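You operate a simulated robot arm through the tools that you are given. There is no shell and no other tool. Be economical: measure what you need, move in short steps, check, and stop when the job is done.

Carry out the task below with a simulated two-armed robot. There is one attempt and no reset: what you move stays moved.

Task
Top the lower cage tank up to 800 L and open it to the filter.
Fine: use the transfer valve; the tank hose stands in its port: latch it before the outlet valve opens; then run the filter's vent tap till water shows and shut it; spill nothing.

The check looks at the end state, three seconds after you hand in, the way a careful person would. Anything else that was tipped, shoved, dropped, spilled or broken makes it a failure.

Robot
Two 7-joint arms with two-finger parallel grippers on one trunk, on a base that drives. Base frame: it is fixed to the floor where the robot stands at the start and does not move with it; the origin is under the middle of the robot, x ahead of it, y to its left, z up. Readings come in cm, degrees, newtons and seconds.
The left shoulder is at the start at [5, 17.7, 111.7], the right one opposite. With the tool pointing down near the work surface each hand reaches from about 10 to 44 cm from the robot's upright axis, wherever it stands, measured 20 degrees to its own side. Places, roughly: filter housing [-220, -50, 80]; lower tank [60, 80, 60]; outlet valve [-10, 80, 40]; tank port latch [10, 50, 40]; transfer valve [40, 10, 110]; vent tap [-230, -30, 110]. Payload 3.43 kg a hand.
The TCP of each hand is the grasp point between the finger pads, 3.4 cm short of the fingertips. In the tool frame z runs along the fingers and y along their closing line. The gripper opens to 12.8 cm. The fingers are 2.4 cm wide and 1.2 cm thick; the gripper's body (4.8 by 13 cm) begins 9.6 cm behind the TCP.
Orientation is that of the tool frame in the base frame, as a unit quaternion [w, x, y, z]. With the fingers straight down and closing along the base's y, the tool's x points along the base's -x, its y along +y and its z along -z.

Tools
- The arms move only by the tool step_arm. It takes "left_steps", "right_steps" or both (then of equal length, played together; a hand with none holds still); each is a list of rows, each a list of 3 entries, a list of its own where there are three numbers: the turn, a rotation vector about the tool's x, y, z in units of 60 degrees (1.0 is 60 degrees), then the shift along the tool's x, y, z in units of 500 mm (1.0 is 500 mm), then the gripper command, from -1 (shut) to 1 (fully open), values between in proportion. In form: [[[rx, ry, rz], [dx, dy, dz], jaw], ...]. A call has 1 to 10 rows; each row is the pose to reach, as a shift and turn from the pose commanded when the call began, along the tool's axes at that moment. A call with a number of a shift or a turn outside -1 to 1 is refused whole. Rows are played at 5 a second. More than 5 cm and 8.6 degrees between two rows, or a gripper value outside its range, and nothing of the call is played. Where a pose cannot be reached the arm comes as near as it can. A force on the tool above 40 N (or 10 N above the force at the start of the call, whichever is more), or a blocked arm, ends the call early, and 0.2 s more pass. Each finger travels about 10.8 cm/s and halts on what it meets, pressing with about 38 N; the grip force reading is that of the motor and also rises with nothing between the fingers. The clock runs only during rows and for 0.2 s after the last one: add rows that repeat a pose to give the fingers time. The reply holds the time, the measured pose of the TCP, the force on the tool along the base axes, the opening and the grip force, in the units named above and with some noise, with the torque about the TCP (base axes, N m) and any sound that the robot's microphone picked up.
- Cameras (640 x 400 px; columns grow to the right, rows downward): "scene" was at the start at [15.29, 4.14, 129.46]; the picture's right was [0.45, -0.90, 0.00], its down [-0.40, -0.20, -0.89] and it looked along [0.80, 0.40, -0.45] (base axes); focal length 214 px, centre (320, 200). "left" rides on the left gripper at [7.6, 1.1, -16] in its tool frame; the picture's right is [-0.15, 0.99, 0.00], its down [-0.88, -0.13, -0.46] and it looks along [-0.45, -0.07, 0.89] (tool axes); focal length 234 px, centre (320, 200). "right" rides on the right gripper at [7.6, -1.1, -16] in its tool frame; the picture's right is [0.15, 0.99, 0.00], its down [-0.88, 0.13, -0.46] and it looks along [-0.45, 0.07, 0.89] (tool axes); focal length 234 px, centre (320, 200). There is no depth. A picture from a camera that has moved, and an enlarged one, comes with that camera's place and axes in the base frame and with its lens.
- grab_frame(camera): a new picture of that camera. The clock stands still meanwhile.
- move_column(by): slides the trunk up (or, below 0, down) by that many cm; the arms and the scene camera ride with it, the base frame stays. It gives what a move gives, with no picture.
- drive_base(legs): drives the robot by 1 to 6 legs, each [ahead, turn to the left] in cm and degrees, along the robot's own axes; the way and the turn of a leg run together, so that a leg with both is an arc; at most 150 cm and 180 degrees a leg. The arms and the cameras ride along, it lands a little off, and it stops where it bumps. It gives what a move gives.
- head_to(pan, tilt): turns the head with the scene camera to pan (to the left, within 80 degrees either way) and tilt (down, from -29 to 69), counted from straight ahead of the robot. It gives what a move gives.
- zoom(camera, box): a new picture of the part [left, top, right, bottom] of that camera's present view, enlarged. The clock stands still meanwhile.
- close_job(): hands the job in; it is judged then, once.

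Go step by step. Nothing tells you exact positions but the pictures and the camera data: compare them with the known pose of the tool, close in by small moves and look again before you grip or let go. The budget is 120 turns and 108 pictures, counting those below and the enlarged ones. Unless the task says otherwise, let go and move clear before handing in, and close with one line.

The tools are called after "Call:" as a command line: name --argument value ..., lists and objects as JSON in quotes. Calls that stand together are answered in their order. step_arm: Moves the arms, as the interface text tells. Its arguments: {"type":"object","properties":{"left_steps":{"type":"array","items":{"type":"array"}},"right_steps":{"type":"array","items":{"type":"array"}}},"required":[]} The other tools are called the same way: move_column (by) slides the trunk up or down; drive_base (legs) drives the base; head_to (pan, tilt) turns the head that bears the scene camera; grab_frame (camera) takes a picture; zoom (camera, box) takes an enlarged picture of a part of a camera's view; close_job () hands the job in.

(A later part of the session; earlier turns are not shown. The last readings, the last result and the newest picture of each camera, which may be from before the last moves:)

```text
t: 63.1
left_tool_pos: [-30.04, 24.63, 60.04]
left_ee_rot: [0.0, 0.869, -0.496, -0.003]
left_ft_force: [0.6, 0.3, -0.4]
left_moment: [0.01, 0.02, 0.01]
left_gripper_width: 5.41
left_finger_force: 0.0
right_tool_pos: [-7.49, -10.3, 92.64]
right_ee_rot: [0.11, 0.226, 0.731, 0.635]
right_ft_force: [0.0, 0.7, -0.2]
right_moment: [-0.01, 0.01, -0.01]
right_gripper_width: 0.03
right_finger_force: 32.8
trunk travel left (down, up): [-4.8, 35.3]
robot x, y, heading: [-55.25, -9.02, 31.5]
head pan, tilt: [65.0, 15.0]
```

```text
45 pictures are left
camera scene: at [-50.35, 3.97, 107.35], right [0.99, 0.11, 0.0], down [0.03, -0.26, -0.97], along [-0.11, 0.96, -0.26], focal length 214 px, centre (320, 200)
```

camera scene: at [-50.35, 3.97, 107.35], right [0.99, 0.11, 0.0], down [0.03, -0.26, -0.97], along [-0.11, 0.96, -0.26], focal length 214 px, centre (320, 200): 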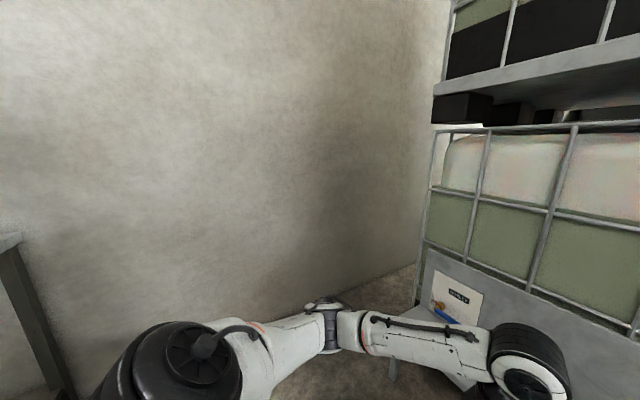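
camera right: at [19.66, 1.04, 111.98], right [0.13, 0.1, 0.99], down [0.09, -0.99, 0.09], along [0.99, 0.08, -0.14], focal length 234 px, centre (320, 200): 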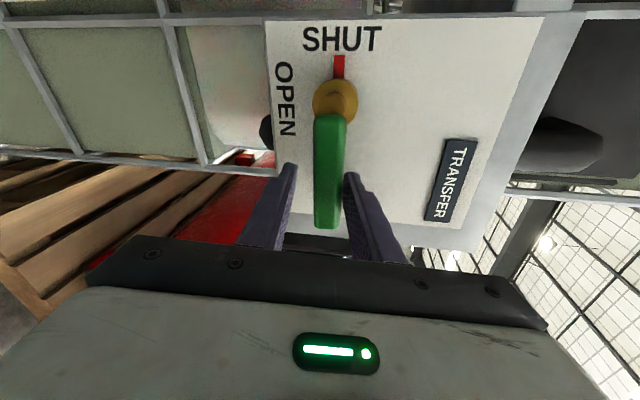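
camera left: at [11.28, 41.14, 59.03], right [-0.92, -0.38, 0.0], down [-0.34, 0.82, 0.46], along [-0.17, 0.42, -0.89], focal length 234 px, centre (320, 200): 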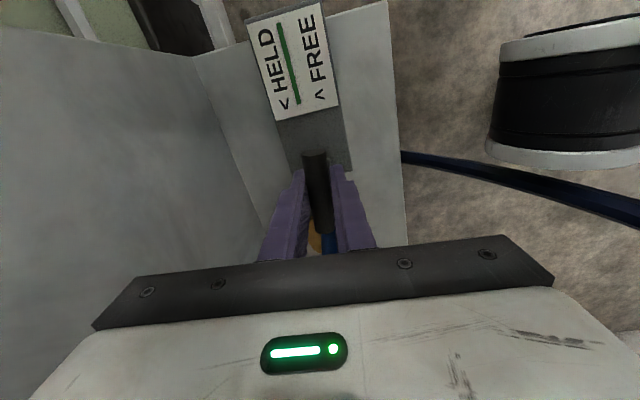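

There is a wall about 90 cm further left than where I want to stand, so the shift is safe. I drive over.

Call:
drive_base --legs '[[0, 45], [48, 0], [0, -45]]'

Call:
head_to --pan 20 --tilt 48

Call:
grab_frame --camera "scene"

```text
t: 70.2
left_tool_pos: [-18.75, 71.55, 59.99]
left_ee_rot: [0.001, 0.867, -0.499, -0.002]
left_ft_force: [-0.2, 0.5, -0.6]
left_moment: [-0.05, 0.01, 0.0]
left_gripper_width: 5.44
left_finger_force: 0.0
right_tool_pos: [3.61, 36.38, 92.64]
right_ee_rot: [0.112, 0.228, 0.729, 0.635]
right_ft_force: [-0.4, 1.2, 0.1]
right_moment: [0.01, -0.01, 0.01]
right_gripper_width: 0.03
right_finger_force: 33.2
trunk travel left (down, up): [-4.8, 35.3]
robot x, y, heading: [-44.33, 37.88, 31.0]
head pan, tilt: [65.0, 15.0]
```

```text
t: 71.3
left_tool_pos: [-18.64, 71.5, 59.9]
left_ee_rot: [0.001, 0.866, -0.5, -0.002]
left_ft_force: [-0.6, -0.3, -0.2]
left_moment: [-0.02, 0.0, 0.0]
left_gripper_width: 5.42
left_finger_force: 0.1
right_tool_pos: [3.4, 36.53, 92.67]
right_ee_rot: [0.112, 0.228, 0.73, 0.635]
right_ft_force: [0.8, 0.6, 0.4]
right_moment: [-0.02, 0.0, 0.01]
right_gripper_width: 0.0
right_finger_force: 33.0
trunk travel left (down, up): [-4.8, 35.3]
robot x, y, heading: [-44.1, 38.16, 30.8]
head pan, tilt: [20.0, 48.0]
```

```text
44 pictures are left
camera scene: at [-33.32, 47.86, 102.26], right [0.78, -0.63, 0.0], down [-0.47, -0.58, -0.67], along [0.42, 0.52, -0.74], focal length 214 px, centre (320, 200)
```

scene: 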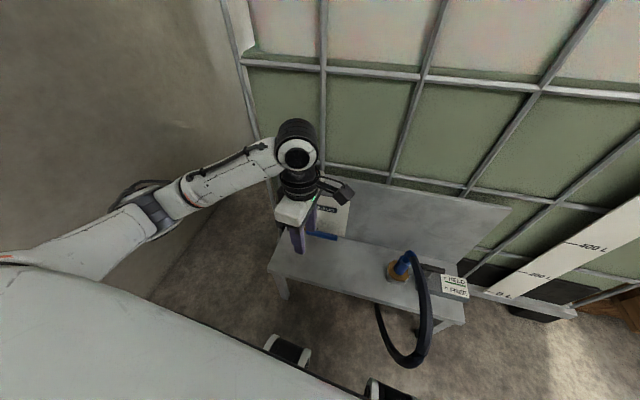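

I stand well now. I bring the left hand to a shut-finger rod, pitched about 30° down and facing the plate, to lift the lever from below.

Call:
step_arm --left_steps '[[[0, 0, 0.14], [0, 0, 0], -1], [[0, 0, 0.28], [0, 0, 0], -1], [[0, 0, 0.42], [0, 0, 0], -1], [[0, 0, 0.56], [0, 0, 0], -1], [[0, 0, 0.7], [0, 0, 0], -1], [[0, 0, 0.84], [0, 0, 0], -1], [[0, 0, 0.98], [0, 0, 0], -1]]'

Call:
step_arm --left_steps '[[[0, 0, 0.14], [0, 0, 0], -1], [[0, 0, 0.28], [0, 0, 0], -1], [[0, 0, 0.42], [0, 0, 0], -1], [[0, 0, 0.52], [0, 0, 0], -1]]'

Call:
step_arm --left_steps '[[[0, -0.14, 0], [0, 0, 0], -1], [[0, -0.28, 0], [0, 0, 0], -1], [[0, -0.42, 0], [0, 0, 0], -1], [[0, -0.56, 0], [0, 0, 0], -1], [[0, -0.7, 0], [0, 0, 0], -1], [[0, -0.84, 0], [0, 0, 0], -1], [[0, -0.98, 0], [0, 0, 0], -1]]'

Call:
drive_base --legs '[[9, 0]]'

Call:
grab_frame --camera "left"

Call:
grab_frame --camera "scene"

```text
t: 72.9
left_tool_pos: [-18.76, 71.59, 59.99]
left_ee_rot: [-0.001, -0.508, 0.861, 0.001]
left_ft_force: [-0.3, -0.2, 0.4]
left_moment: [0.02, 0.03, -0.02]
left_gripper_width: 0.03
left_finger_force: 33.2
right_tool_pos: [3.5, 36.29, 92.65]
right_ee_rot: [0.112, 0.228, 0.73, 0.634]
right_ft_force: [0.1, -1.0, -0.1]
right_moment: [0.01, 0.0, 0.02]
right_gripper_width: 0.0
right_finger_force: 33.0
trunk travel left (down, up): [-4.8, 35.3]
robot x, y, heading: [-44.45, 37.95, 30.9]
head pan, tilt: [20.0, 48.0]
```

```text
t: 73.9
left_tool_pos: [-18.74, 71.49, 60.05]
left_ee_rot: [-0.001, -0.259, 0.966, 0.0]
left_ft_force: [0.7, 0.4, 0.1]
left_moment: [-0.02, 0.01, 0.01]
left_gripper_width: 0.02
left_finger_force: 33.3
right_tool_pos: [3.44, 36.44, 92.68]
right_ee_rot: [0.111, 0.228, 0.73, 0.635]
right_ft_force: [-0.5, -0.7, 0.0]
right_moment: [-0.03, 0.01, -0.03]
right_gripper_width: 0.04
right_finger_force: 33.3
trunk travel left (down, up): [-4.8, 35.3]
robot x, y, heading: [-44.21, 38.28, 30.6]
head pan, tilt: [20.0, 48.0]
```

```text
t: 75.5
left_tool_pos: [-18.45, 71.4, 59.82]
left_ee_rot: [0.473, -0.226, 0.842, 0.128]
left_ft_force: [0.7, -0.6, 0.0]
left_moment: [0.0, 0.02, 0.0]
left_gripper_width: 0.0
left_finger_force: 33.3
left hand out of reach, approached as far as the arm can: row 6
right_tool_pos: [3.5, 36.49, 92.62]
right_ee_rot: [0.111, 0.228, 0.73, 0.635]
right_ft_force: [-0.4, 0.8, -0.3]
right_moment: [0.02, 0.0, 0.0]
right_gripper_width: 0.0
right_finger_force: 33.7
trunk travel left (down, up): [-4.8, 35.3]
robot x, y, heading: [-44.1, 38.14, 31.0]
head pan, tilt: [20.0, 48.0]
```

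```text
t: 76.6
left_tool_pos: [-10.89, 76.21, 59.8]
left_ee_rot: [0.473, -0.226, 0.842, 0.128]
left_ft_force: [0.3, 0.1, -0.8]
left_moment: [-0.01, 0.02, -0.04]
left_gripper_width: 0.01
left_finger_force: 32.8
right_tool_pos: [11.17, 40.96, 92.7]
right_ee_rot: [0.111, 0.228, 0.729, 0.635]
right_ft_force: [-0.5, -0.2, -0.5]
right_moment: [0.01, 0.01, 0.01]
right_gripper_width: 0.0
right_finger_force: 32.4
trunk travel left (down, up): [-4.8, 35.3]
robot x, y, heading: [-36.85, 42.36, 31.4]
head pan, tilt: [20.0, 48.0]
```

```text
43 pictures are left
camera left: at [-26.77, 68.32, 61.67], right [-0.43, 0.89, 0.13], down [0.13, -0.08, 0.99], along [0.89, 0.44, -0.08], focal length 234 px, centre (320, 200)
```

left: 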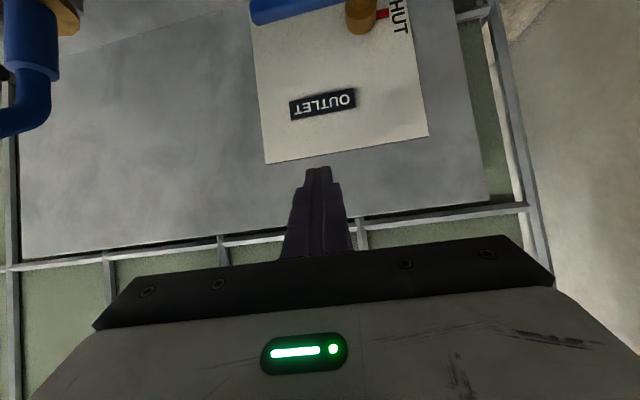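

```text
42 pictures are left
camera scene: at [-25.71, 52.42, 102.25], right [0.78, -0.63, 0.0], down [-0.47, -0.58, -0.67], along [0.42, 0.52, -0.74], focal length 214 px, centre (320, 200)
```

scene: 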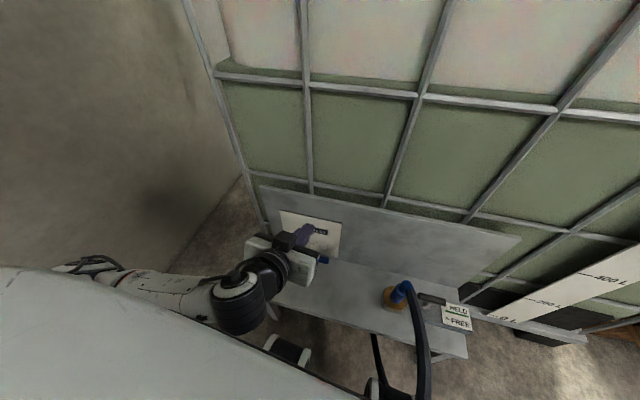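

The rod points at the plate; the lever's midpoint is confirmed near [-5.8, 79.6, 38] and the bench top near z 33. I go straight down to just in front of and below the lever.

Call:
step_arm --left_steps '[[[0, -0.03, 0], [0.077, 0.002, 0.045], -1], [[0, -0.07, 0], [0.154, 0.004, 0.09], -1], [[0, -0.1, 0], [0.23, 0.005, 0.136], -1], [[0, -0.14, 0], [0.307, 0.006, 0.181], -1], [[0, -0.17, 0], [0.37, 0.008, 0.218], -1]]'

Call:
grab_frame --camera "left"

Call:
zoom --camera "scene" --box '[230, 180, 390, 300]'

```text
t: 77.8
left_tool_pos: [-7.51, 75.03, 51.19]
left_ee_rot: [0.633, -0.24, 0.73, 0.095]
left_ft_force: [0.2, 0.0, -0.1]
left_moment: [0.0, 0.01, 0.04]
left_gripper_width: 0.0
left_finger_force: 33.3
right_tool_pos: [10.95, 40.74, 92.65]
right_ee_rot: [0.111, 0.229, 0.728, 0.636]
right_ft_force: [0.8, 0.4, 0.6]
right_moment: [0.01, 0.0, 0.0]
right_gripper_width: 0.0
right_finger_force: 33.1
trunk travel left (down, up): [-4.8, 35.3]
robot x, y, heading: [-36.98, 42.75, 31.0]
head pan, tilt: [20.0, 48.0]
stopped in row 5 (left hand): the arm was blocked; the commanded pose is now the measured one
```

```text
41 pictures are left
camera left: at [-22.8, 67.32, 46.6], right [-0.45, 0.89, -0.02], down [-0.27, -0.11, 0.96], along [0.85, 0.44, 0.29], focal length 234 px, centre (320, 200)
```

left: 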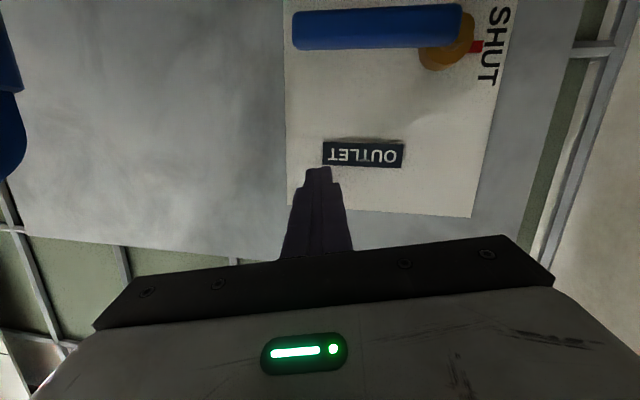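

```text
3.33 times, centred on (310, 240) of scene
camera zoom: at [-25.85, 52.21, 102.19], right [0.78, -0.63, 0.0], down [-0.47, -0.58, -0.67], along [0.42, 0.52, -0.74], focal length 715 px, centre (353, 67)
```

zoom: 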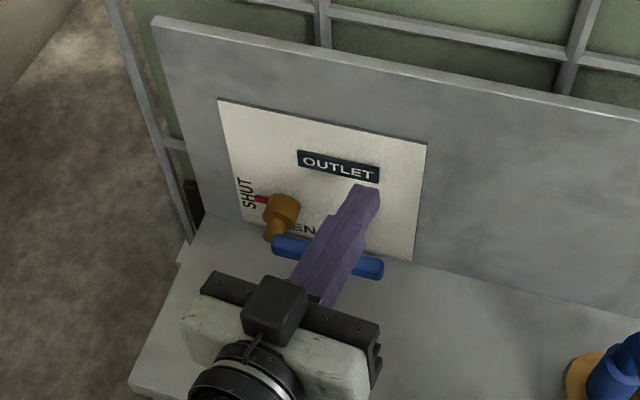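

The arm was blocked in that low, folded posture (no force left). Closer views now put the lever at [-10.3, 82.8] to [-4.5, 74.6], z ≈ 39.8. I lower the trunk fully and back up so the arm can stretch, then come in low.

Call:
drive_base --legs '[[-15, 0]]'

Call:
move_column --by -4.7

Call:
step_arm --left_steps '[[[0, 0, 0], [0.031, 0.018, 0.059], -1], [[0, 0, 0], [0.062, 0.036, 0.118], -1], [[0, 0, 0], [0.093, 0.054, 0.177], -1], [[0, 0, 0], [0.124, 0.072, 0.236], -1]]'

Call:
grab_frame --camera "left"

Call:
grab_frame --camera "scene"

```text
t: 79.2
left_tool_pos: [-20.2, 67.35, 51.13]
left_ee_rot: [0.632, -0.238, 0.732, 0.094]
left_ft_force: [0.6, -0.2, -0.5]
left_moment: [-0.02, 0.0, -0.04]
left_gripper_width: 0.0
left_finger_force: 32.4
right_tool_pos: [-1.73, 33.14, 92.73]
right_ee_rot: [0.111, 0.229, 0.729, 0.635]
right_ft_force: [0.4, 0.4, -0.4]
right_moment: [0.03, -0.01, -0.02]
right_gripper_width: 0.0
right_finger_force: 32.9
trunk travel left (down, up): [-4.8, 35.3]
robot x, y, heading: [-49.62, 34.69, 31.2]
head pan, tilt: [20.0, 48.0]
```

```text
t: 80.0
left_tool_pos: [-19.87, 66.8, 55.2]
left_ee_rot: [0.688, -0.249, 0.679, 0.062]
left_ft_force: [-0.1, -1.0, 0.1]
left_moment: [-0.04, 0.0, -0.03]
left_gripper_width: 0.0
left_finger_force: 33.1
right_tool_pos: [-1.74, 33.09, 88.1]
right_ee_rot: [0.111, 0.229, 0.728, 0.637]
right_ft_force: [-0.3, 0.1, -0.1]
right_moment: [-0.05, -0.03, 0.04]
right_gripper_width: 0.02
right_finger_force: 32.7
trunk travel left (down, up): [-0.4, 39.7]
robot x, y, heading: [-49.7, 35.02, 31.0]
head pan, tilt: [20.0, 48.0]
stopped: the arm was blocked; the commanded pose is now the measured one
```

```text
t: 80.7
left_tool_pos: [-15.18, 69.78, 60.82]
left_ee_rot: [0.749, -0.242, 0.616, 0.033]
left_ft_force: [-0.6, -0.2, 0.9]
left_moment: [0.01, 0.01, -0.02]
left_gripper_width: 0.0
left_finger_force: 32.9
right_tool_pos: [-1.83, 32.87, 88.38]
right_ee_rot: [0.111, 0.228, 0.727, 0.638]
right_ft_force: [-0.3, -0.3, -0.6]
right_moment: [0.01, 0.03, 0.01]
right_gripper_width: 0.0
right_finger_force: 32.9
trunk travel left (down, up): [-0.4, 39.7]
robot x, y, heading: [-49.6, 35.02, 30.9]
head pan, tilt: [20.0, 48.0]
stopped in row 3 (left hand): the arm was blocked; the commanded pose is now the measured one
```

```text
39 pictures are left
camera left: at [-28.33, 62.58, 51.3], right [-0.38, 0.91, -0.18], down [-0.58, -0.08, 0.81], along [0.72, 0.41, 0.56], focal length 234 px, centre (320, 200)
```

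left: 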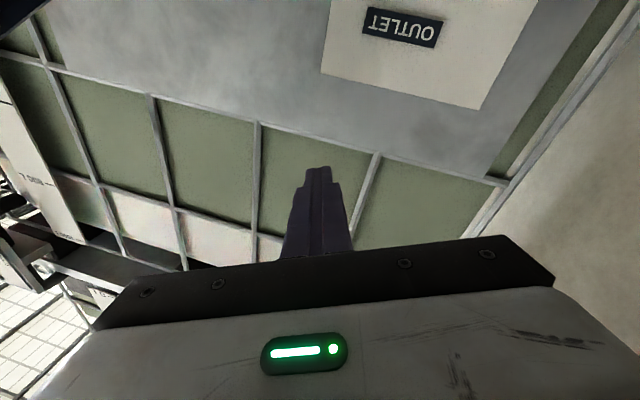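

```text
38 pictures are left
camera scene: at [-38.69, 44.14, 97.97], right [0.78, -0.63, 0.0], down [-0.47, -0.57, -0.68], along [0.42, 0.53, -0.74], focal length 214 px, centre (320, 200)
```

scene: 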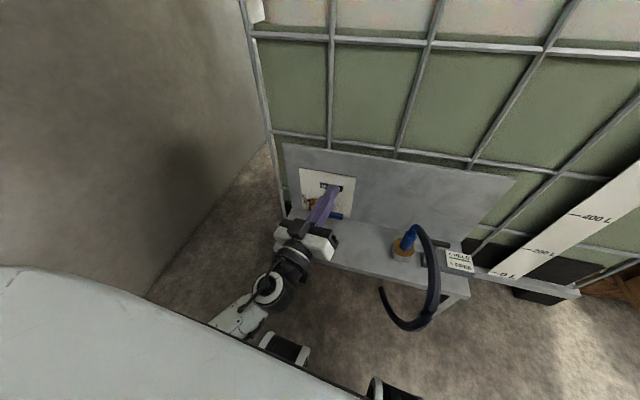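

Lowering pushed the hand up: the forearm is resting on the robot's own base. There is ample room below the lever, so I raise the trunk and use a steeper hand (about 45°) instead.

Call:
move_column --by 14

Call:
step_arm --left_steps '[[[0, 0.13, 0], [0, 0, 0], -1], [[0, 0.26, 0], [0, 0, 0], -1], [[0, 0.39, 0], [0, 0, 0], -1], [[0, 0.52, 0], [0, 0, 0], -1], [[0, 0.65, 0], [0, 0, 0], -1], [[0, 0.77, 0], [0, 0, 0], -1], [[0, 0.88, 0], [0, 0, 0], -1]]'

```text
t: 82.4
left_tool_pos: [-15.0, 70.26, 73.12]
left_ee_rot: [0.741, -0.245, 0.624, 0.035]
left_ft_force: [0.4, 0.4, -0.2]
left_moment: [-0.01, 0.03, -0.02]
left_gripper_width: 0.0
left_finger_force: 32.6
right_tool_pos: [-1.7, 33.29, 102.35]
right_ee_rot: [0.111, 0.23, 0.728, 0.636]
right_ft_force: [0.1, -0.6, -0.4]
right_moment: [-0.01, 0.01, 0.03]
right_gripper_width: 0.0
right_finger_force: 33.0
trunk travel left (down, up): [-14.4, 25.7]
robot x, y, heading: [-49.44, 35.06, 31.0]
head pan, tilt: [20.0, 48.0]
```

```text
t: 84.0
left_tool_pos: [-14.99, 70.08, 73.15]
left_ee_rot: [0.385, -0.235, 0.889, -0.077]
left_ft_force: [0.2, 0.1, -0.2]
left_moment: [0.03, 0.01, 0.01]
left_gripper_width: 0.03
left_finger_force: 33.1
right_tool_pos: [-1.61, 33.26, 102.36]
right_ee_rot: [0.111, 0.229, 0.729, 0.636]
right_ft_force: [0.5, 0.0, -0.2]
right_moment: [-0.01, -0.01, 0.03]
right_gripper_width: 0.01
right_finger_force: 33.1
trunk travel left (down, up): [-14.4, 25.7]
robot x, y, heading: [-49.66, 34.54, 30.7]
head pan, tilt: [20.0, 48.0]
```

Call:
step_arm --left_steps '[[[-0.06, -0.01, 0.01], [0.046, 0.035, 0.067], -1], [[-0.12, -0.02, 0.02], [0.092, 0.07, 0.135], -1], [[-0.18, -0.03, 0.03], [0.138, 0.105, 0.202], -1], [[-0.24, -0.04, 0.035], [0.184, 0.14, 0.27], -1], [[-0.3, -0.05, 0.045], [0.23, 0.176, 0.337], -1], [[-0.35, -0.055, 0.05], [0.276, 0.211, 0.405], -1], [[-0.375, -0.06, 0.055], [0.322, 0.246, 0.472], -1]]'

Call:
grab_frame --camera "left"

Call:
grab_frame --camera "scene"

```text
t: 85.6
left_tool_pos: [-11.87, 74.54, 42.41]
left_ee_rot: [0.362, -0.282, 0.881, 0.116]
left_ft_force: [-0.4, -0.3, 0.4]
left_moment: [-0.03, 0.02, 0.04]
left_gripper_width: 0.02
left_finger_force: 33.2
right_tool_pos: [-1.72, 33.24, 102.28]
right_ee_rot: [0.11, 0.229, 0.729, 0.635]
right_ft_force: [0.0, -0.4, 0.3]
right_moment: [-0.02, 0.0, -0.01]
right_gripper_width: 0.0
right_finger_force: 32.8
trunk travel left (down, up): [-14.4, 25.7]
robot x, y, heading: [-49.72, 35.18, 31.2]
head pan, tilt: [20.0, 48.0]
```

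```text
37 pictures are left
camera left: at [-26.1, 65.73, 48.57], right [-0.49, 0.86, 0.1], down [0.32, 0.07, 0.94], along [0.81, 0.5, -0.32], focal length 234 px, centre (320, 200)
```

left: 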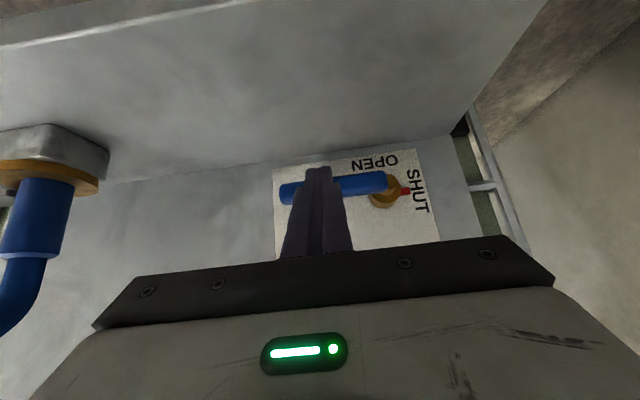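

```text
36 pictures are left
camera scene: at [-38.53, 44.72, 111.85], right [0.78, -0.63, 0.0], down [-0.47, -0.58, -0.67], along [0.42, 0.52, -0.74], focal length 214 px, centre (320, 200)
```

scene: 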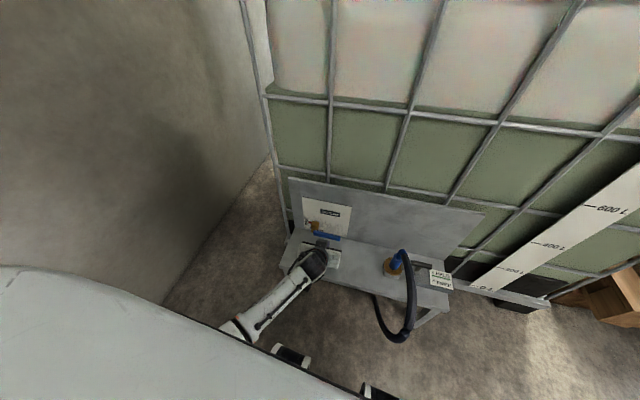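

The rod is in place in front of the lever and below it. I slide it in under the lever.

Call:
step_arm --left_steps '[[[0, 0, 0], [0.012, 0, 0.04], -1], [[0, 0, 0], [0.012, 0, 0.08], -1], [[0, 0, 0], [0.012, 0, 0.11], -1]]'

Call:
grab_frame --camera "left"

Call:
zoom --camera "scene" --box '[260, 180, 380, 280]'

```text
t: 86.4
left_tool_pos: [-9.29, 76.6, 38.07]
left_ee_rot: [0.361, -0.281, 0.881, 0.119]
left_ft_force: [-1.3, 0.4, -0.6]
left_moment: [0.0, 0.05, 0.03]
left_gripper_width: 0.03
left_finger_force: 32.5
right_tool_pos: [-1.8, 33.26, 102.33]
right_ee_rot: [0.11, 0.229, 0.73, 0.635]
right_ft_force: [-0.5, 0.8, 0.5]
right_moment: [0.02, -0.01, -0.01]
right_gripper_width: 0.02
right_finger_force: 33.0
trunk travel left (down, up): [-14.4, 25.7]
robot x, y, heading: [-49.45, 34.8, 31.2]
head pan, tilt: [20.0, 48.0]
```

```text
35 pictures are left
camera left: at [-23.57, 67.93, 44.13], right [-0.49, 0.86, 0.11], down [0.33, 0.07, 0.94], along [0.81, 0.5, -0.32], focal length 234 px, centre (320, 200)
```

left: 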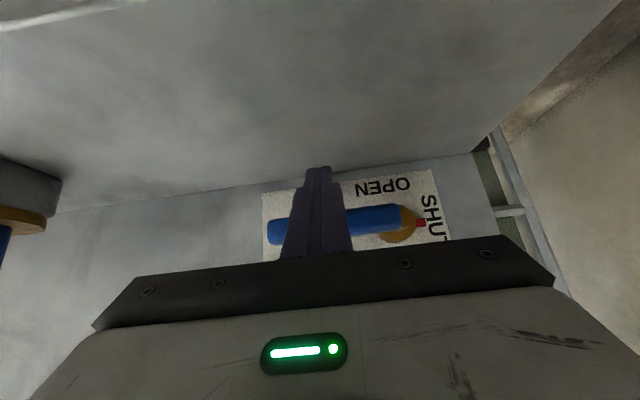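

```text
4.00 times, centred on (320, 230) of scene
camera zoom: at [-38.53, 44.73, 111.85], right [0.78, -0.63, 0.0], down [-0.47, -0.58, -0.67], along [0.42, 0.52, -0.74], focal length 858 px, centre (320, 80)
```

zoom: 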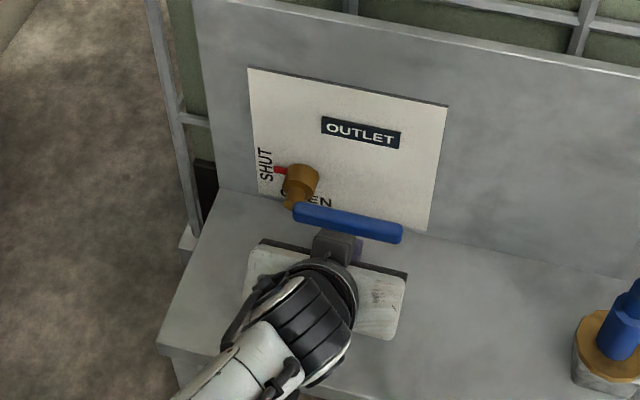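

The rod now lies under the lever. I lift along an arc about the hub to swing the lever up to OPEN.

Call:
step_arm --left_steps '[[[0, 0, 0], [-0.023, 0, -0.0235], -1], [[0, 0, 0], [-0.046, -0.01, -0.047], -1], [[0, 0, 0], [-0.07, -0.011, -0.071], -1], [[0, 0, 0], [-0.093, -0.003, -0.0946], -1], [[0, 0, 0], [-0.113, 0.014, -0.115], -1], [[0, 0, 0], [-0.134, 0.047, -0.136], -1], [[0, 0, 0], [-0.1435, 0.076, -0.146], -1], [[0, 0, 0], [-0.144, 0.09, -0.1465], -1]]'

Call:
zoom --camera "scene" --box '[260, 180, 380, 280]'

Call:
grab_frame --camera "left"

```text
t: 86.9
left_tool_pos: [-9.15, 77.31, 40.68]
left_ee_rot: [0.361, -0.282, 0.88, 0.125]
left_ft_force: [0.6, 1.2, 0.6]
left_moment: [0.0, 0.03, -0.01]
left_gripper_width: 0.0
left_finger_force: 33.4
right_tool_pos: [-1.77, 33.3, 102.35]
right_ee_rot: [0.111, 0.23, 0.729, 0.635]
right_ft_force: [-0.2, -0.3, 0.4]
right_moment: [-0.04, -0.03, -0.01]
right_gripper_width: 0.01
right_finger_force: 33.4
trunk travel left (down, up): [-14.4, 25.7]
robot x, y, heading: [-49.66, 34.81, 31.0]
head pan, tilt: [20.0, 48.0]
stopped in row 2 (left hand): the force on the tool passed its limit at 45 N (the readings are from after the stop); the commanded pose is now the measured one
```

```text
4.00 times, centred on (320, 230) of scene
camera zoom: at [-38.54, 44.69, 111.85], right [0.78, -0.63, 0.0], down [-0.47, -0.58, -0.67], along [0.42, 0.52, -0.74], focal length 858 px, centre (320, 80)
```

zoom: 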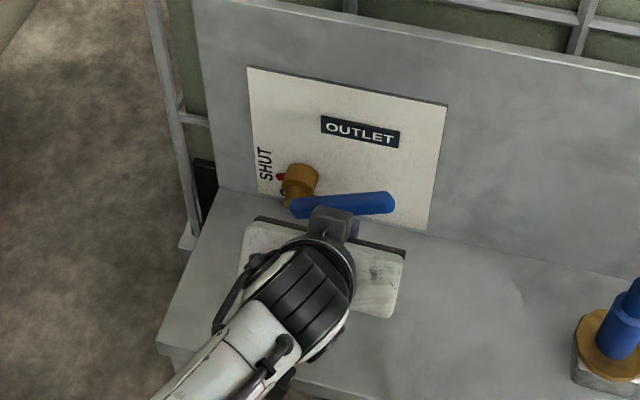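

```text
32 pictures are left
camera left: at [-23.37, 68.56, 46.66], right [-0.49, 0.86, 0.12], down [0.33, 0.06, 0.94], along [0.8, 0.5, -0.31], focal length 234 px, centre (320, 200)
```

left: 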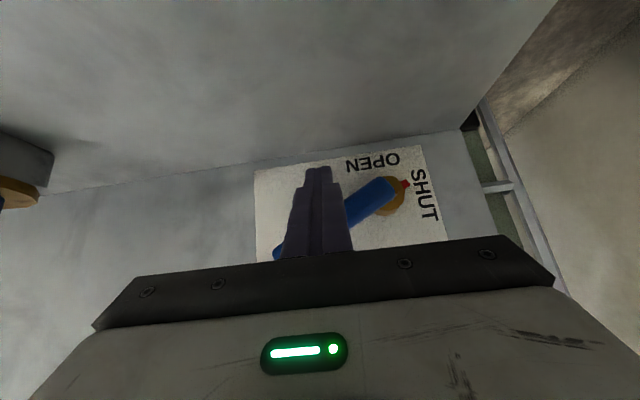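

The lever swung to about 27°, then the brisk push tripped the force limit. I shift out along the lever for more leverage and continue in smaller steps.

Call:
step_arm --left_steps '[[[0, 0, 0], [-0.0056, -0.02, -0.0057], -1], [[0, 0, 0], [-0.0126, -0.034, -0.0128], -1], [[0, 0, 0], [-0.027, -0.031, -0.0274], -1], [[0, 0, 0], [-0.043, -0.024, -0.0435], -1], [[0, 0, 0], [-0.0574, -0.0128, -0.058], -1], [[0, 0, 0], [-0.071, 0.002, -0.072], -1], [[0, 0, 0], [-0.082, 0.019, -0.0834], -1], [[0, 0, 0], [-0.091, 0.039, -0.0923], -1], [[0, 0, 0], [-0.0958, 0.054, -0.097], -1], [[0, 0, 0], [-0.098, 0.064, -0.0994], -1]]'

Call:
zoom --camera "scene" --box '[260, 180, 380, 280]'

```text
t: 89.1
left_tool_pos: [-10.92, 79.63, 47.52]
left_ee_rot: [0.361, -0.281, 0.88, 0.123]
left_ft_force: [0.8, 0.8, -0.1]
left_moment: [-0.02, 0.02, -0.04]
left_gripper_width: 0.04
left_finger_force: 32.9
right_tool_pos: [-1.68, 33.27, 102.22]
right_ee_rot: [0.112, 0.229, 0.729, 0.635]
right_ft_force: [0.9, 0.3, 0.3]
right_moment: [0.01, -0.01, -0.04]
right_gripper_width: 0.0
right_finger_force: 33.9
trunk travel left (down, up): [-14.4, 25.7]
robot x, y, heading: [-49.65, 34.79, 30.6]
head pan, tilt: [20.0, 48.0]
```

```text
4.00 times, centred on (320, 230) of scene
camera zoom: at [-38.55, 44.67, 111.85], right [0.78, -0.63, 0.0], down [-0.47, -0.58, -0.67], along [0.42, 0.52, -0.74], focal length 858 px, centre (320, 80)
```

zoom: 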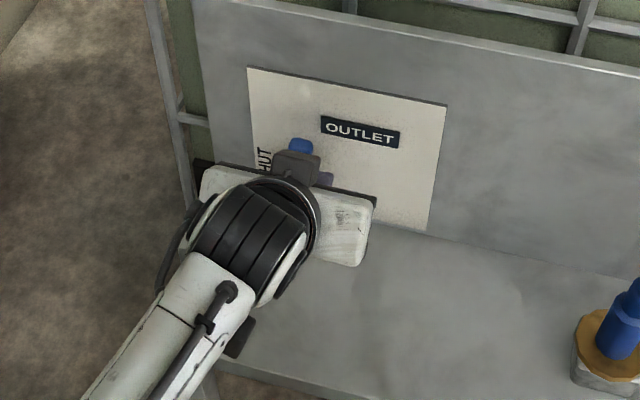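

Call:
grab_frame --camera "left"

```text
30 pictures are left
camera left: at [-25.12, 70.76, 53.62], right [-0.49, 0.86, 0.12], down [0.33, 0.06, 0.94], along [0.81, 0.5, -0.32], focal length 234 px, centre (320, 200)
```

left: 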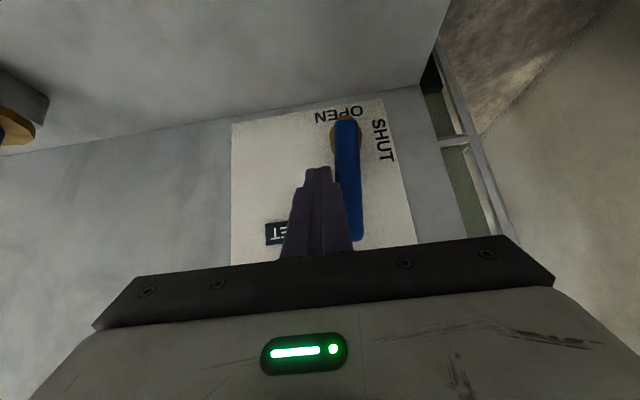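

The lever stands practically upright; I give it one last gentle push left onto its stop.

Call:
step_arm --left_steps '[[[0, 0, 0], [0, 0.01, 0], -1], [[0, 0, 0], [0, 0.02, 0], -1], [[0, 0, 0], [0, 0.03, 0], -1]]'

Call:
grab_frame --camera "left"

```text
t: 89.9
left_tool_pos: [-11.57, 80.33, 47.71]
left_ee_rot: [0.363, -0.28, 0.881, 0.118]
left_ft_force: [17.9, -19.7, -6.1]
left_moment: [-0.67, -0.44, -0.43]
left_gripper_width: 0.01
left_finger_force: 33.1
right_tool_pos: [-1.77, 33.2, 102.24]
right_ee_rot: [0.112, 0.229, 0.729, 0.635]
right_ft_force: [0.4, -0.1, -0.1]
right_moment: [0.0, -0.02, -0.02]
right_gripper_width: 0.02
right_finger_force: 32.9
trunk travel left (down, up): [-14.4, 25.7]
robot x, y, heading: [-49.74, 34.83, 30.6]
head pan, tilt: [20.0, 48.0]
```

```text
29 pictures are left
camera left: at [-25.74, 71.7, 53.76], right [-0.49, 0.87, 0.11], down [0.32, 0.07, 0.94], along [0.81, 0.49, -0.31], focal length 234 px, centre (320, 200)
```

left: 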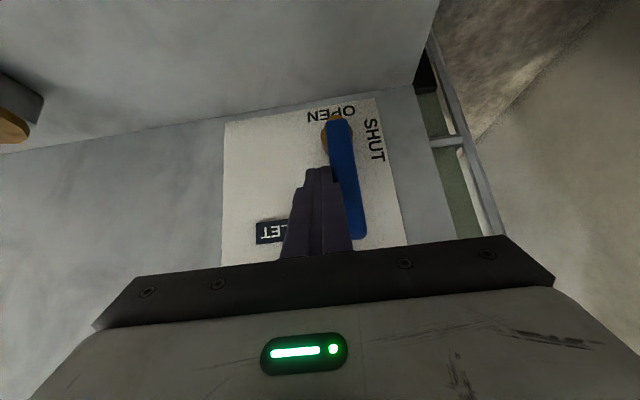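

The valve is on its OPEN stop. I ease off, draw the hand back, back away and check bench and floor.

Call:
step_arm --left_steps '[[[0, 0, 0], [0, -0.03, 0], -1], [[0, 0, 0], [0, -0.05, -0.06], -1], [[0, 0, 0], [0, -0.05, -0.14], -1], [[0, 0, 0], [0, -0.05, -0.22], -1], [[0, 0, 0], [0, -0.05, -0.3], -1]]'

Call:
drive_base --legs '[[-35, 0]]'

Call:
move_column --by 12

Call:
head_to --pan 0 --tilt 35

Call:
grab_frame --camera "scene"

```text
t: 90.4
left_tool_pos: [-11.5, 80.11, 48.15]
left_ee_rot: [0.358, -0.279, 0.882, 0.128]
left_ft_force: [1.5, -4.2, -0.1]
left_moment: [-0.14, -0.05, -0.05]
left_gripper_width: 0.0
left_finger_force: 32.9
right_tool_pos: [-1.81, 33.17, 102.41]
right_ee_rot: [0.112, 0.229, 0.73, 0.635]
right_ft_force: [-0.2, -0.7, -0.7]
right_moment: [-0.02, 0.03, -0.01]
right_gripper_width: 0.0
right_finger_force: 33.0
trunk travel left (down, up): [-14.4, 25.7]
robot x, y, heading: [-49.62, 34.94, 30.7]
head pan, tilt: [20.0, 48.0]
stopped in row 2 (left hand): the force on the tool passed its limit at 49 N (the readings are from after the stop); the commanded pose is now the measured one
```

```text
t: 92.7
left_tool_pos: [-41.59, 62.28, 48.21]
left_ee_rot: [0.359, -0.28, 0.881, 0.129]
left_ft_force: [-0.3, 0.9, -0.5]
left_moment: [-0.03, -0.04, 0.04]
left_gripper_width: 0.0
left_finger_force: 32.5
right_tool_pos: [-31.98, 15.07, 102.22]
right_ee_rot: [0.111, 0.23, 0.73, 0.634]
right_ft_force: [-0.4, 0.4, -0.6]
right_moment: [-0.01, 0.01, -0.02]
right_gripper_width: 0.0
right_finger_force: 33.3
trunk travel left (down, up): [-14.4, 25.7]
robot x, y, heading: [-79.73, 17.11, 31.0]
head pan, tilt: [20.0, 48.0]
```

```text
t: 94.2
left_tool_pos: [-41.68, 62.28, 60.25]
left_ee_rot: [0.359, -0.279, 0.881, 0.129]
left_ft_force: [0.4, -0.3, 0.0]
left_moment: [-0.02, 0.03, -0.03]
left_gripper_width: 0.0
left_finger_force: 33.0
right_tool_pos: [-31.9, 15.09, 114.27]
right_ee_rot: [0.111, 0.229, 0.729, 0.635]
right_ft_force: [-0.7, 0.5, 0.5]
right_moment: [-0.02, -0.02, -0.02]
right_gripper_width: 0.0
right_finger_force: 33.2
trunk travel left (down, up): [-26.4, 13.7]
robot x, y, heading: [-80.02, 16.89, 30.9]
head pan, tilt: [20.0, 48.0]
```

```text
t: 95.0
left_tool_pos: [-41.53, 62.31, 60.07]
left_ee_rot: [0.359, -0.279, 0.881, 0.129]
left_ft_force: [-0.5, 0.1, 0.1]
left_moment: [0.03, 0.04, -0.01]
left_gripper_width: 0.0
left_finger_force: 33.5
right_tool_pos: [-31.85, 15.26, 114.21]
right_ee_rot: [0.111, 0.229, 0.729, 0.635]
right_ft_force: [0.6, -0.8, -0.6]
right_moment: [-0.01, 0.01, 0.01]
right_gripper_width: 0.0
right_finger_force: 33.1
trunk travel left (down, up): [-26.4, 13.7]
robot x, y, heading: [-79.89, 16.64, 30.9]
head pan, tilt: [0.0, 35.0]
```

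```text
28 pictures are left
camera scene: at [-66.07, 25.05, 125.75], right [0.51, -0.86, 0.0], down [-0.49, -0.29, -0.82], along [0.7, 0.42, -0.57], focal length 214 px, centre (320, 200)
```

scene: 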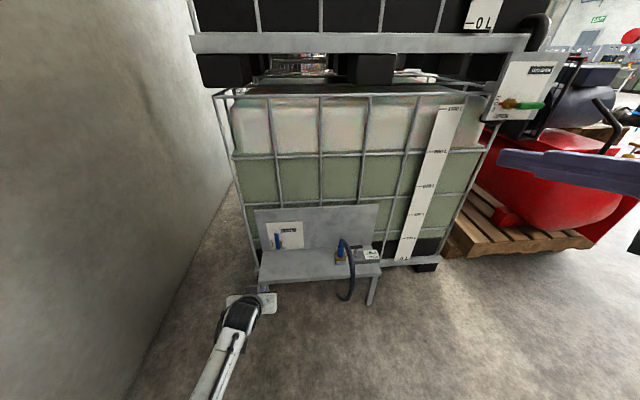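

Call:
zoom --camera "scene" --box '[240, 190, 400, 310]'

```text
3.33 times, centred on (320, 250) of scene
camera zoom: at [-66.07, 25.05, 125.75], right [0.51, -0.86, 0.0], down [-0.49, -0.29, -0.82], along [0.7, 0.42, -0.57], focal length 715 px, centre (320, 33)
```

zoom: 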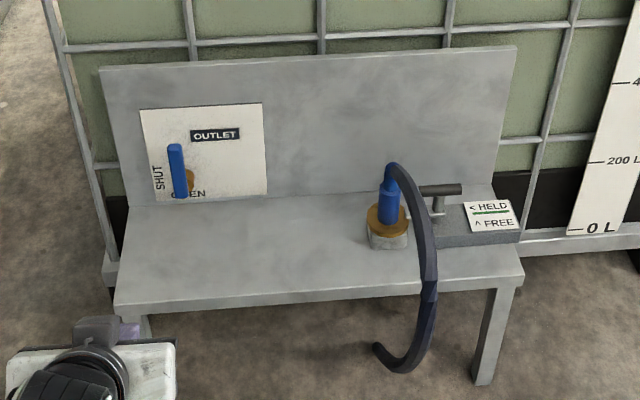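

The outlet lever is upright at OPEN, the hose is HELD and the floor is dry. Now I turn right, through the open floor, toward the filter.

Call:
drive_base --legs '[[0, -130]]'

Call:
head_to --pan -40 --tilt 20

Call:
grab_frame --camera "scene"

```text
t: 100.9
left_tool_pos: [-70.71, -41.73, 60.17]
left_ee_rot: [0.265, 0.688, 0.618, -0.273]
left_ft_force: [0.4, 0.0, -0.1]
left_moment: [-0.01, 0.0, 0.04]
left_gripper_width: 0.0
left_finger_force: 33.2
right_tool_pos: [-112.54, -17.94, 114.23]
right_ee_rot: [0.624, 0.759, 0.09, 0.16]
right_ft_force: [-0.7, -0.4, -1.1]
right_moment: [0.02, -0.04, 0.01]
right_gripper_width: 0.0
right_finger_force: 33.0
trunk travel left (down, up): [-26.4, 13.7]
robot x, y, heading: [-79.88, 17.54, -100.4]
head pan, tilt: [0.0, 35.0]
```

```text
t: 101.9
left_tool_pos: [-70.79, -41.72, 60.27]
left_ee_rot: [0.266, 0.687, 0.618, -0.274]
left_ft_force: [0.3, -0.1, 0.1]
left_moment: [0.01, 0.02, -0.01]
left_gripper_width: 0.0
left_finger_force: 33.3
right_tool_pos: [-112.65, -18.02, 114.24]
right_ee_rot: [0.625, 0.758, 0.092, 0.161]
right_ft_force: [0.3, 0.5, 0.7]
right_moment: [-0.01, -0.02, 0.01]
right_gripper_width: 0.0
right_finger_force: 33.2
trunk travel left (down, up): [-26.4, 13.7]
robot x, y, heading: [-80.06, 16.89, -100.5]
head pan, tilt: [-40.0, 20.0]
```

```text
26 pictures are left
camera scene: at [-88.08, 4.11, 128.13], right [-0.64, 0.77, 0.0], down [0.26, 0.22, -0.94], along [-0.72, -0.6, -0.34], focal length 214 px, centre (320, 200)
```

scene: 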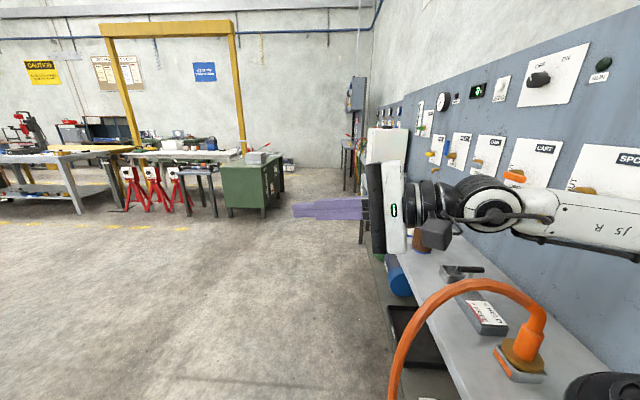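

A second bench with panels and orange hose lies to my right, near the right hand, and the filter is hidden by that hand. I turn back left a bit and look past it.

Call:
drive_base --legs '[[0, 30]]'

Call:
head_to --pan -75 --tilt 22

Call:
grab_frame --camera "scene"

```text
t: 103.8
left_tool_pos: [-42.5, -29.42, 60.18]
left_ee_rot: [0.328, 0.503, 0.776, -0.194]
left_ft_force: [0.8, 0.0, -0.6]
left_moment: [0.02, -0.02, -0.01]
left_gripper_width: 0.02
left_finger_force: 33.1
right_tool_pos: [-90.78, -29.7, 114.17]
right_ee_rot: [0.562, 0.709, 0.286, 0.317]
right_ft_force: [-0.6, -0.4, 0.1]
right_moment: [0.04, 0.0, -0.03]
right_gripper_width: 0.02
right_finger_force: 32.9
trunk travel left (down, up): [-26.4, 13.7]
robot x, y, heading: [-79.79, 16.9, -70.3]
head pan, tilt: [-40.0, 20.0]
```

```text
t: 104.8
left_tool_pos: [-42.5, -29.42, 60.2]
left_ee_rot: [0.327, 0.503, 0.776, -0.195]
left_ft_force: [-0.1, 0.4, 0.2]
left_moment: [0.02, -0.01, -0.02]
left_gripper_width: 0.0
left_finger_force: 32.8
right_tool_pos: [-90.68, -29.76, 114.15]
right_ee_rot: [0.561, 0.709, 0.285, 0.317]
right_ft_force: [0.1, 0.0, 0.1]
right_moment: [-0.02, -0.02, -0.02]
right_gripper_width: 0.0
right_finger_force: 33.0
trunk travel left (down, up): [-26.4, 13.7]
robot x, y, heading: [-79.64, 17.01, -70.0]
head pan, tilt: [-75.0, 22.0]
```

```text
25 pictures are left
camera scene: at [-84.9, 5.05, 127.81], right [-0.57, 0.82, 0.0], down [0.31, 0.21, -0.93], along [-0.76, -0.53, -0.37], focal length 214 px, centre (320, 200)
```

scene: 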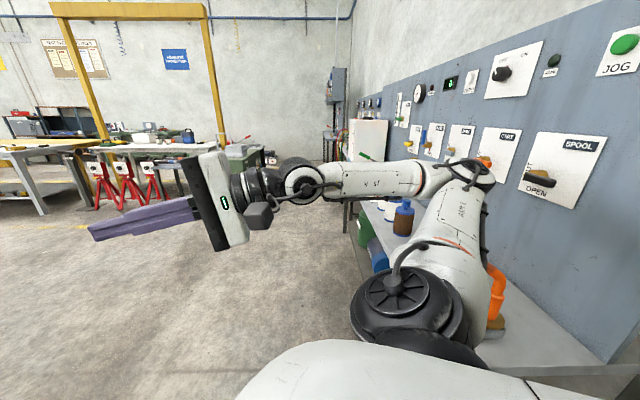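

Call:
zoom --camera "scene" --box '[330, 70, 530, 220]'

```text
2.67 times, centred on (430, 145) of scene
camera zoom: at [-84.9, 5.05, 127.81], right [-0.57, 0.82, 0.0], down [0.31, 0.21, -0.93], along [-0.76, -0.53, -0.37], focal length 572 px, centre (27, 347)
```

zoom: 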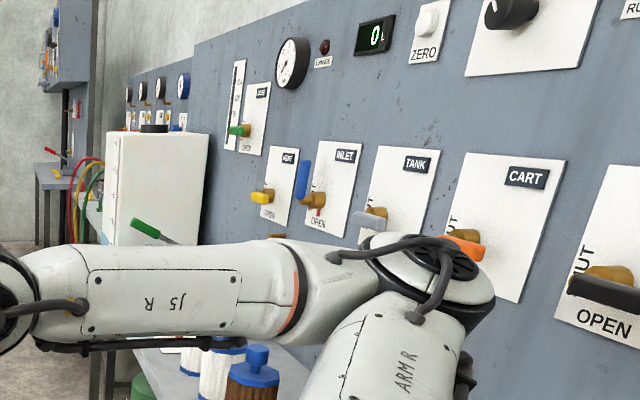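

I can make out the filter wall: panels VENT (yellow tap) near [-235, -28, 110], INLET (blue, lever up), TANK, CART, SPOOL. I drive over the open floor to face the VENT panel from a distance.

Call:
drive_base --legs '[[0, -45], [120, 0], [0, -97]]'

Call:
head_to --pan 5 --tilt 12

Call:
grab_frame --camera "scene"

```text
t: 117.0
left_tool_pos: [-187.74, -76.91, 60.23]
left_ee_rot: [-0.079, 0.896, -0.227, -0.373]
left_ft_force: [0.8, -0.3, 0.1]
left_moment: [-0.03, -0.02, 0.02]
left_gripper_width: 0.0
left_finger_force: 33.0
right_tool_pos: [-149.61, -47.06, 114.2]
right_ee_rot: [-0.481, -0.499, 0.579, 0.43]
right_ft_force: [0.1, -0.8, -0.1]
right_moment: [0.02, 0.01, 0.02]
right_gripper_width: 0.0
right_finger_force: 32.2
trunk travel left (down, up): [-26.4, 13.7]
robot x, y, heading: [-129.7, -90.68, 147.2]
head pan, tilt: [-75.0, 22.0]
```

```text
t: 118.5
left_tool_pos: [-187.62, -76.93, 60.25]
left_ee_rot: [-0.079, 0.896, -0.227, -0.373]
left_ft_force: [0.2, 0.1, -0.3]
left_moment: [-0.03, 0.04, 0.0]
left_gripper_width: 0.0
left_finger_force: 32.5
right_tool_pos: [-149.67, -47.04, 114.24]
right_ee_rot: [-0.481, -0.499, 0.579, 0.429]
right_ft_force: [-0.6, -0.2, 0.5]
right_moment: [0.0, -0.03, -0.04]
right_gripper_width: 0.0
right_finger_force: 32.6
trunk travel left (down, up): [-26.4, 13.7]
robot x, y, heading: [-129.84, -90.62, 147.3]
head pan, tilt: [5.0, 12.0]
```

```text
23 pictures are left
camera scene: at [-143.99, -82.61, 129.44], right [0.47, 0.88, 0.0], down [0.18, -0.1, -0.98], along [-0.87, 0.46, -0.21], focal length 214 px, centre (320, 200)
```

scene: 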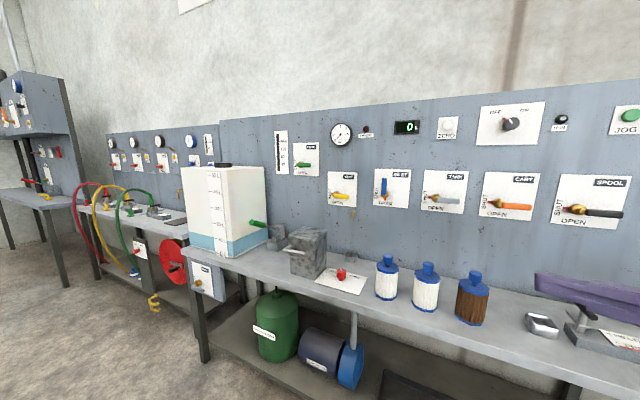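

Call:
zoom --camera "scene" --box '[260, 110, 420, 300]'

Call:
zoom --camera "scene" --box '[315, 155, 415, 215]'

```text
2.11 times, centred on (340, 205) of scene
camera zoom: at [-143.99, -82.61, 129.44], right [0.47, 0.88, 0.0], down [0.18, -0.1, -0.98], along [-0.87, 0.46, -0.21], focal length 452 px, centre (278, 190)
```

zoom: 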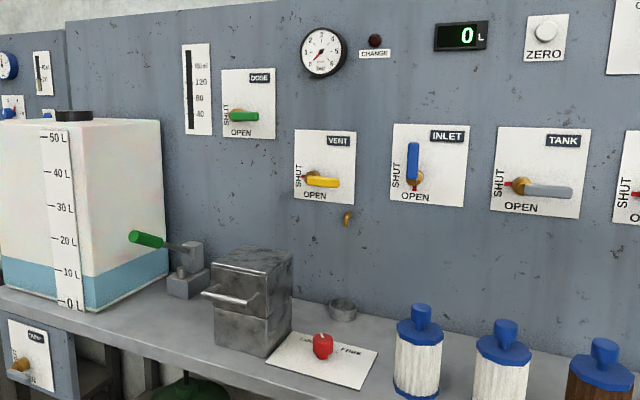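

```text
6.40 times, centred on (365, 185) of scene
camera zoom: at [-143.99, -82.61, 129.44], right [0.47, 0.88, 0.0], down [0.18, -0.1, -0.98], along [-0.87, 0.46, -0.21], focal length 1373 px, centre (32, 296)
```

zoom: 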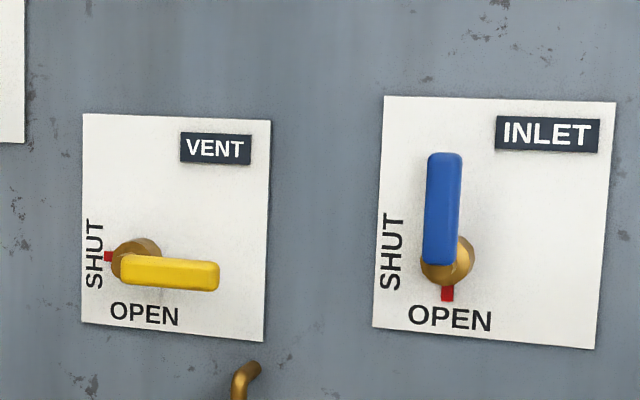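

VENT is SHUT with a small spout over a cup below; INLET is open. The vent hub is at about [-231.5, -28.6, 110.4] and the wall faces (0.6, -0.8). I first tuck the left hand up and in, so it cannot hit the bench.

Call:
step_arm --left_steps '[[[0, 0.08, 0], [-0.047, 0.004, -0.079], -1], [[0, 0.16, 0], [-0.094, 0.009, -0.157], -1], [[0, 0.25, 0], [-0.141, 0.013, -0.236], -1], [[0, 0.33, 0], [-0.188, 0.018, -0.315], -1], [[0, 0.42, 0], [-0.234, 0.022, -0.393], -1], [[0, 0.5, 0], [-0.281, 0.027, -0.472], -1], [[0, 0.58, 0], [-0.328, 0.031, -0.551], -1], [[0, 0.67, 0], [-0.375, 0.036, -0.629], -1], [[0, 0.75, 0], [-0.422, 0.04, -0.708], -1]]'

Call:
step_arm --left_steps '[[[0, 0, 0], [0.08, 0.034, -0.04], -1], [[0, 0, 0], [0.16, 0.068, -0.08], -1], [[0, 0, 0], [0.24, 0.103, -0.12], -1], [[0, 0, 0], [0.32, 0.137, -0.16], -1], [[0, 0, 0], [0.4, 0.171, -0.2], -1], [[0, 0, 0], [0.48, 0.206, -0.24], -1]]'

```text
t: 120.3
left_tool_pos: [-184.36, -86.64, 71.75]
left_ee_rot: [0.073, 0.97, -0.223, 0.064]
left_ft_force: [-0.1, -0.4, 0.3]
left_moment: [0.05, -0.01, 0.0]
left_gripper_width: 0.03
left_finger_force: 33.1
left hand out of reach, approached as far as the arm can: row 6, 7, 8
right_tool_pos: [-149.62, -47.18, 114.18]
right_ee_rot: [-0.481, -0.499, 0.579, 0.429]
right_ft_force: [0.8, 0.1, 0.0]
right_moment: [0.02, -0.01, -0.02]
right_gripper_width: 0.01
right_finger_force: 32.7
trunk travel left (down, up): [-26.4, 13.7]
robot x, y, heading: [-130.16, -90.72, 147.1]
head pan, tilt: [5.0, 12.0]
stopped in row 8 (left hand): the arm was blocked; the commanded pose is now the measured one
```

```text
t: 121.4
left_tool_pos: [-176.7, -110.64, 75.49]
left_ee_rot: [0.128, 0.956, -0.209, 0.16]
left_ft_force: [-0.2, 0.1, 0.1]
left_moment: [-0.03, 0.01, -0.02]
left_gripper_width: 0.0
left_finger_force: 33.2
left hand out of reach, approached as far as the arm can: row 1, 2, 3, 4, 5
right_tool_pos: [-149.64, -47.17, 114.19]
right_ee_rot: [-0.482, -0.498, 0.58, 0.428]
right_ft_force: [-0.8, 0.1, -0.2]
right_moment: [-0.02, 0.06, 0.03]
right_gripper_width: 0.0
right_finger_force: 33.1
trunk travel left (down, up): [-26.4, 13.7]
robot x, y, heading: [-129.82, -90.46, 147.4]
head pan, tilt: [5.0, 12.0]
stopped in row 5 (left hand): the arm was blocked; the commanded pose is now the measured one
```

The left hand is tucked at the left side, good enough if I face the wall squarely. I go around by open floor and come straight in at heading 127°.

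Call:
drive_base --legs '[[0, 53.6], [56, 0], [0, -74], [22, 0]]'

Call:
head_to --pan 0 --tilt 20

Call:
grab_frame --camera "scene"

```text
t: 131.5
left_tool_pos: [-245.03, -96.39, 75.46]
left_ee_rot: [0.154, 0.905, -0.373, 0.136]
left_ft_force: [-0.4, 0.8, 0.0]
left_moment: [-0.04, 0.0, -0.03]
left_gripper_width: 0.02
left_finger_force: 33.3
right_tool_pos: [-197.82, -46.15, 114.23]
right_ee_rot: [-0.398, -0.39, 0.658, 0.506]
right_ft_force: [0.5, 0.8, -0.4]
right_moment: [-0.02, -0.01, 0.0]
right_gripper_width: 0.0
right_finger_force: 33.2
trunk travel left (down, up): [-26.4, 13.7]
robot x, y, heading: [-194.12, -93.95, 127.3]
head pan, tilt: [5.0, 12.0]
```

```text
t: 132.2
left_tool_pos: [-245.09, -96.33, 75.61]
left_ee_rot: [0.156, 0.905, -0.372, 0.135]
left_ft_force: [0.5, -0.4, 0.5]
left_moment: [-0.03, -0.02, 0.01]
left_gripper_width: 0.01
left_finger_force: 33.0
right_tool_pos: [-197.71, -46.17, 114.24]
right_ee_rot: [-0.398, -0.389, 0.658, 0.507]
right_ft_force: [-0.2, 0.0, -0.7]
right_moment: [0.02, 0.0, 0.0]
right_gripper_width: 0.0
right_finger_force: 33.2
trunk travel left (down, up): [-26.4, 13.7]
robot x, y, heading: [-194.47, -93.79, 127.2]
head pan, tilt: [0.0, 20.0]
```

```text
20 pictures are left
camera scene: at [-204.07, -80.86, 128.14], right [0.8, 0.6, 0.0], down [0.21, -0.27, -0.94], along [-0.57, 0.75, -0.34], focal length 214 px, centre (320, 200)
```

scene: 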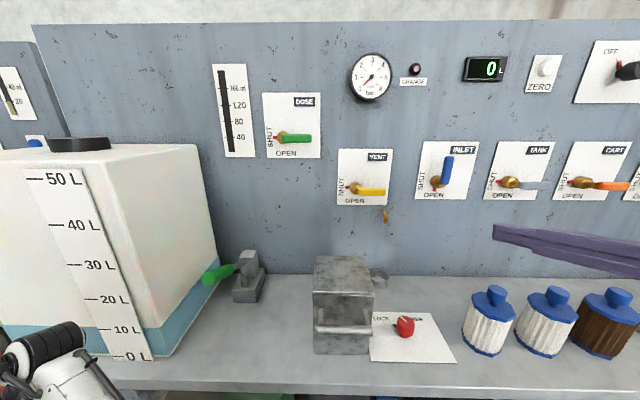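

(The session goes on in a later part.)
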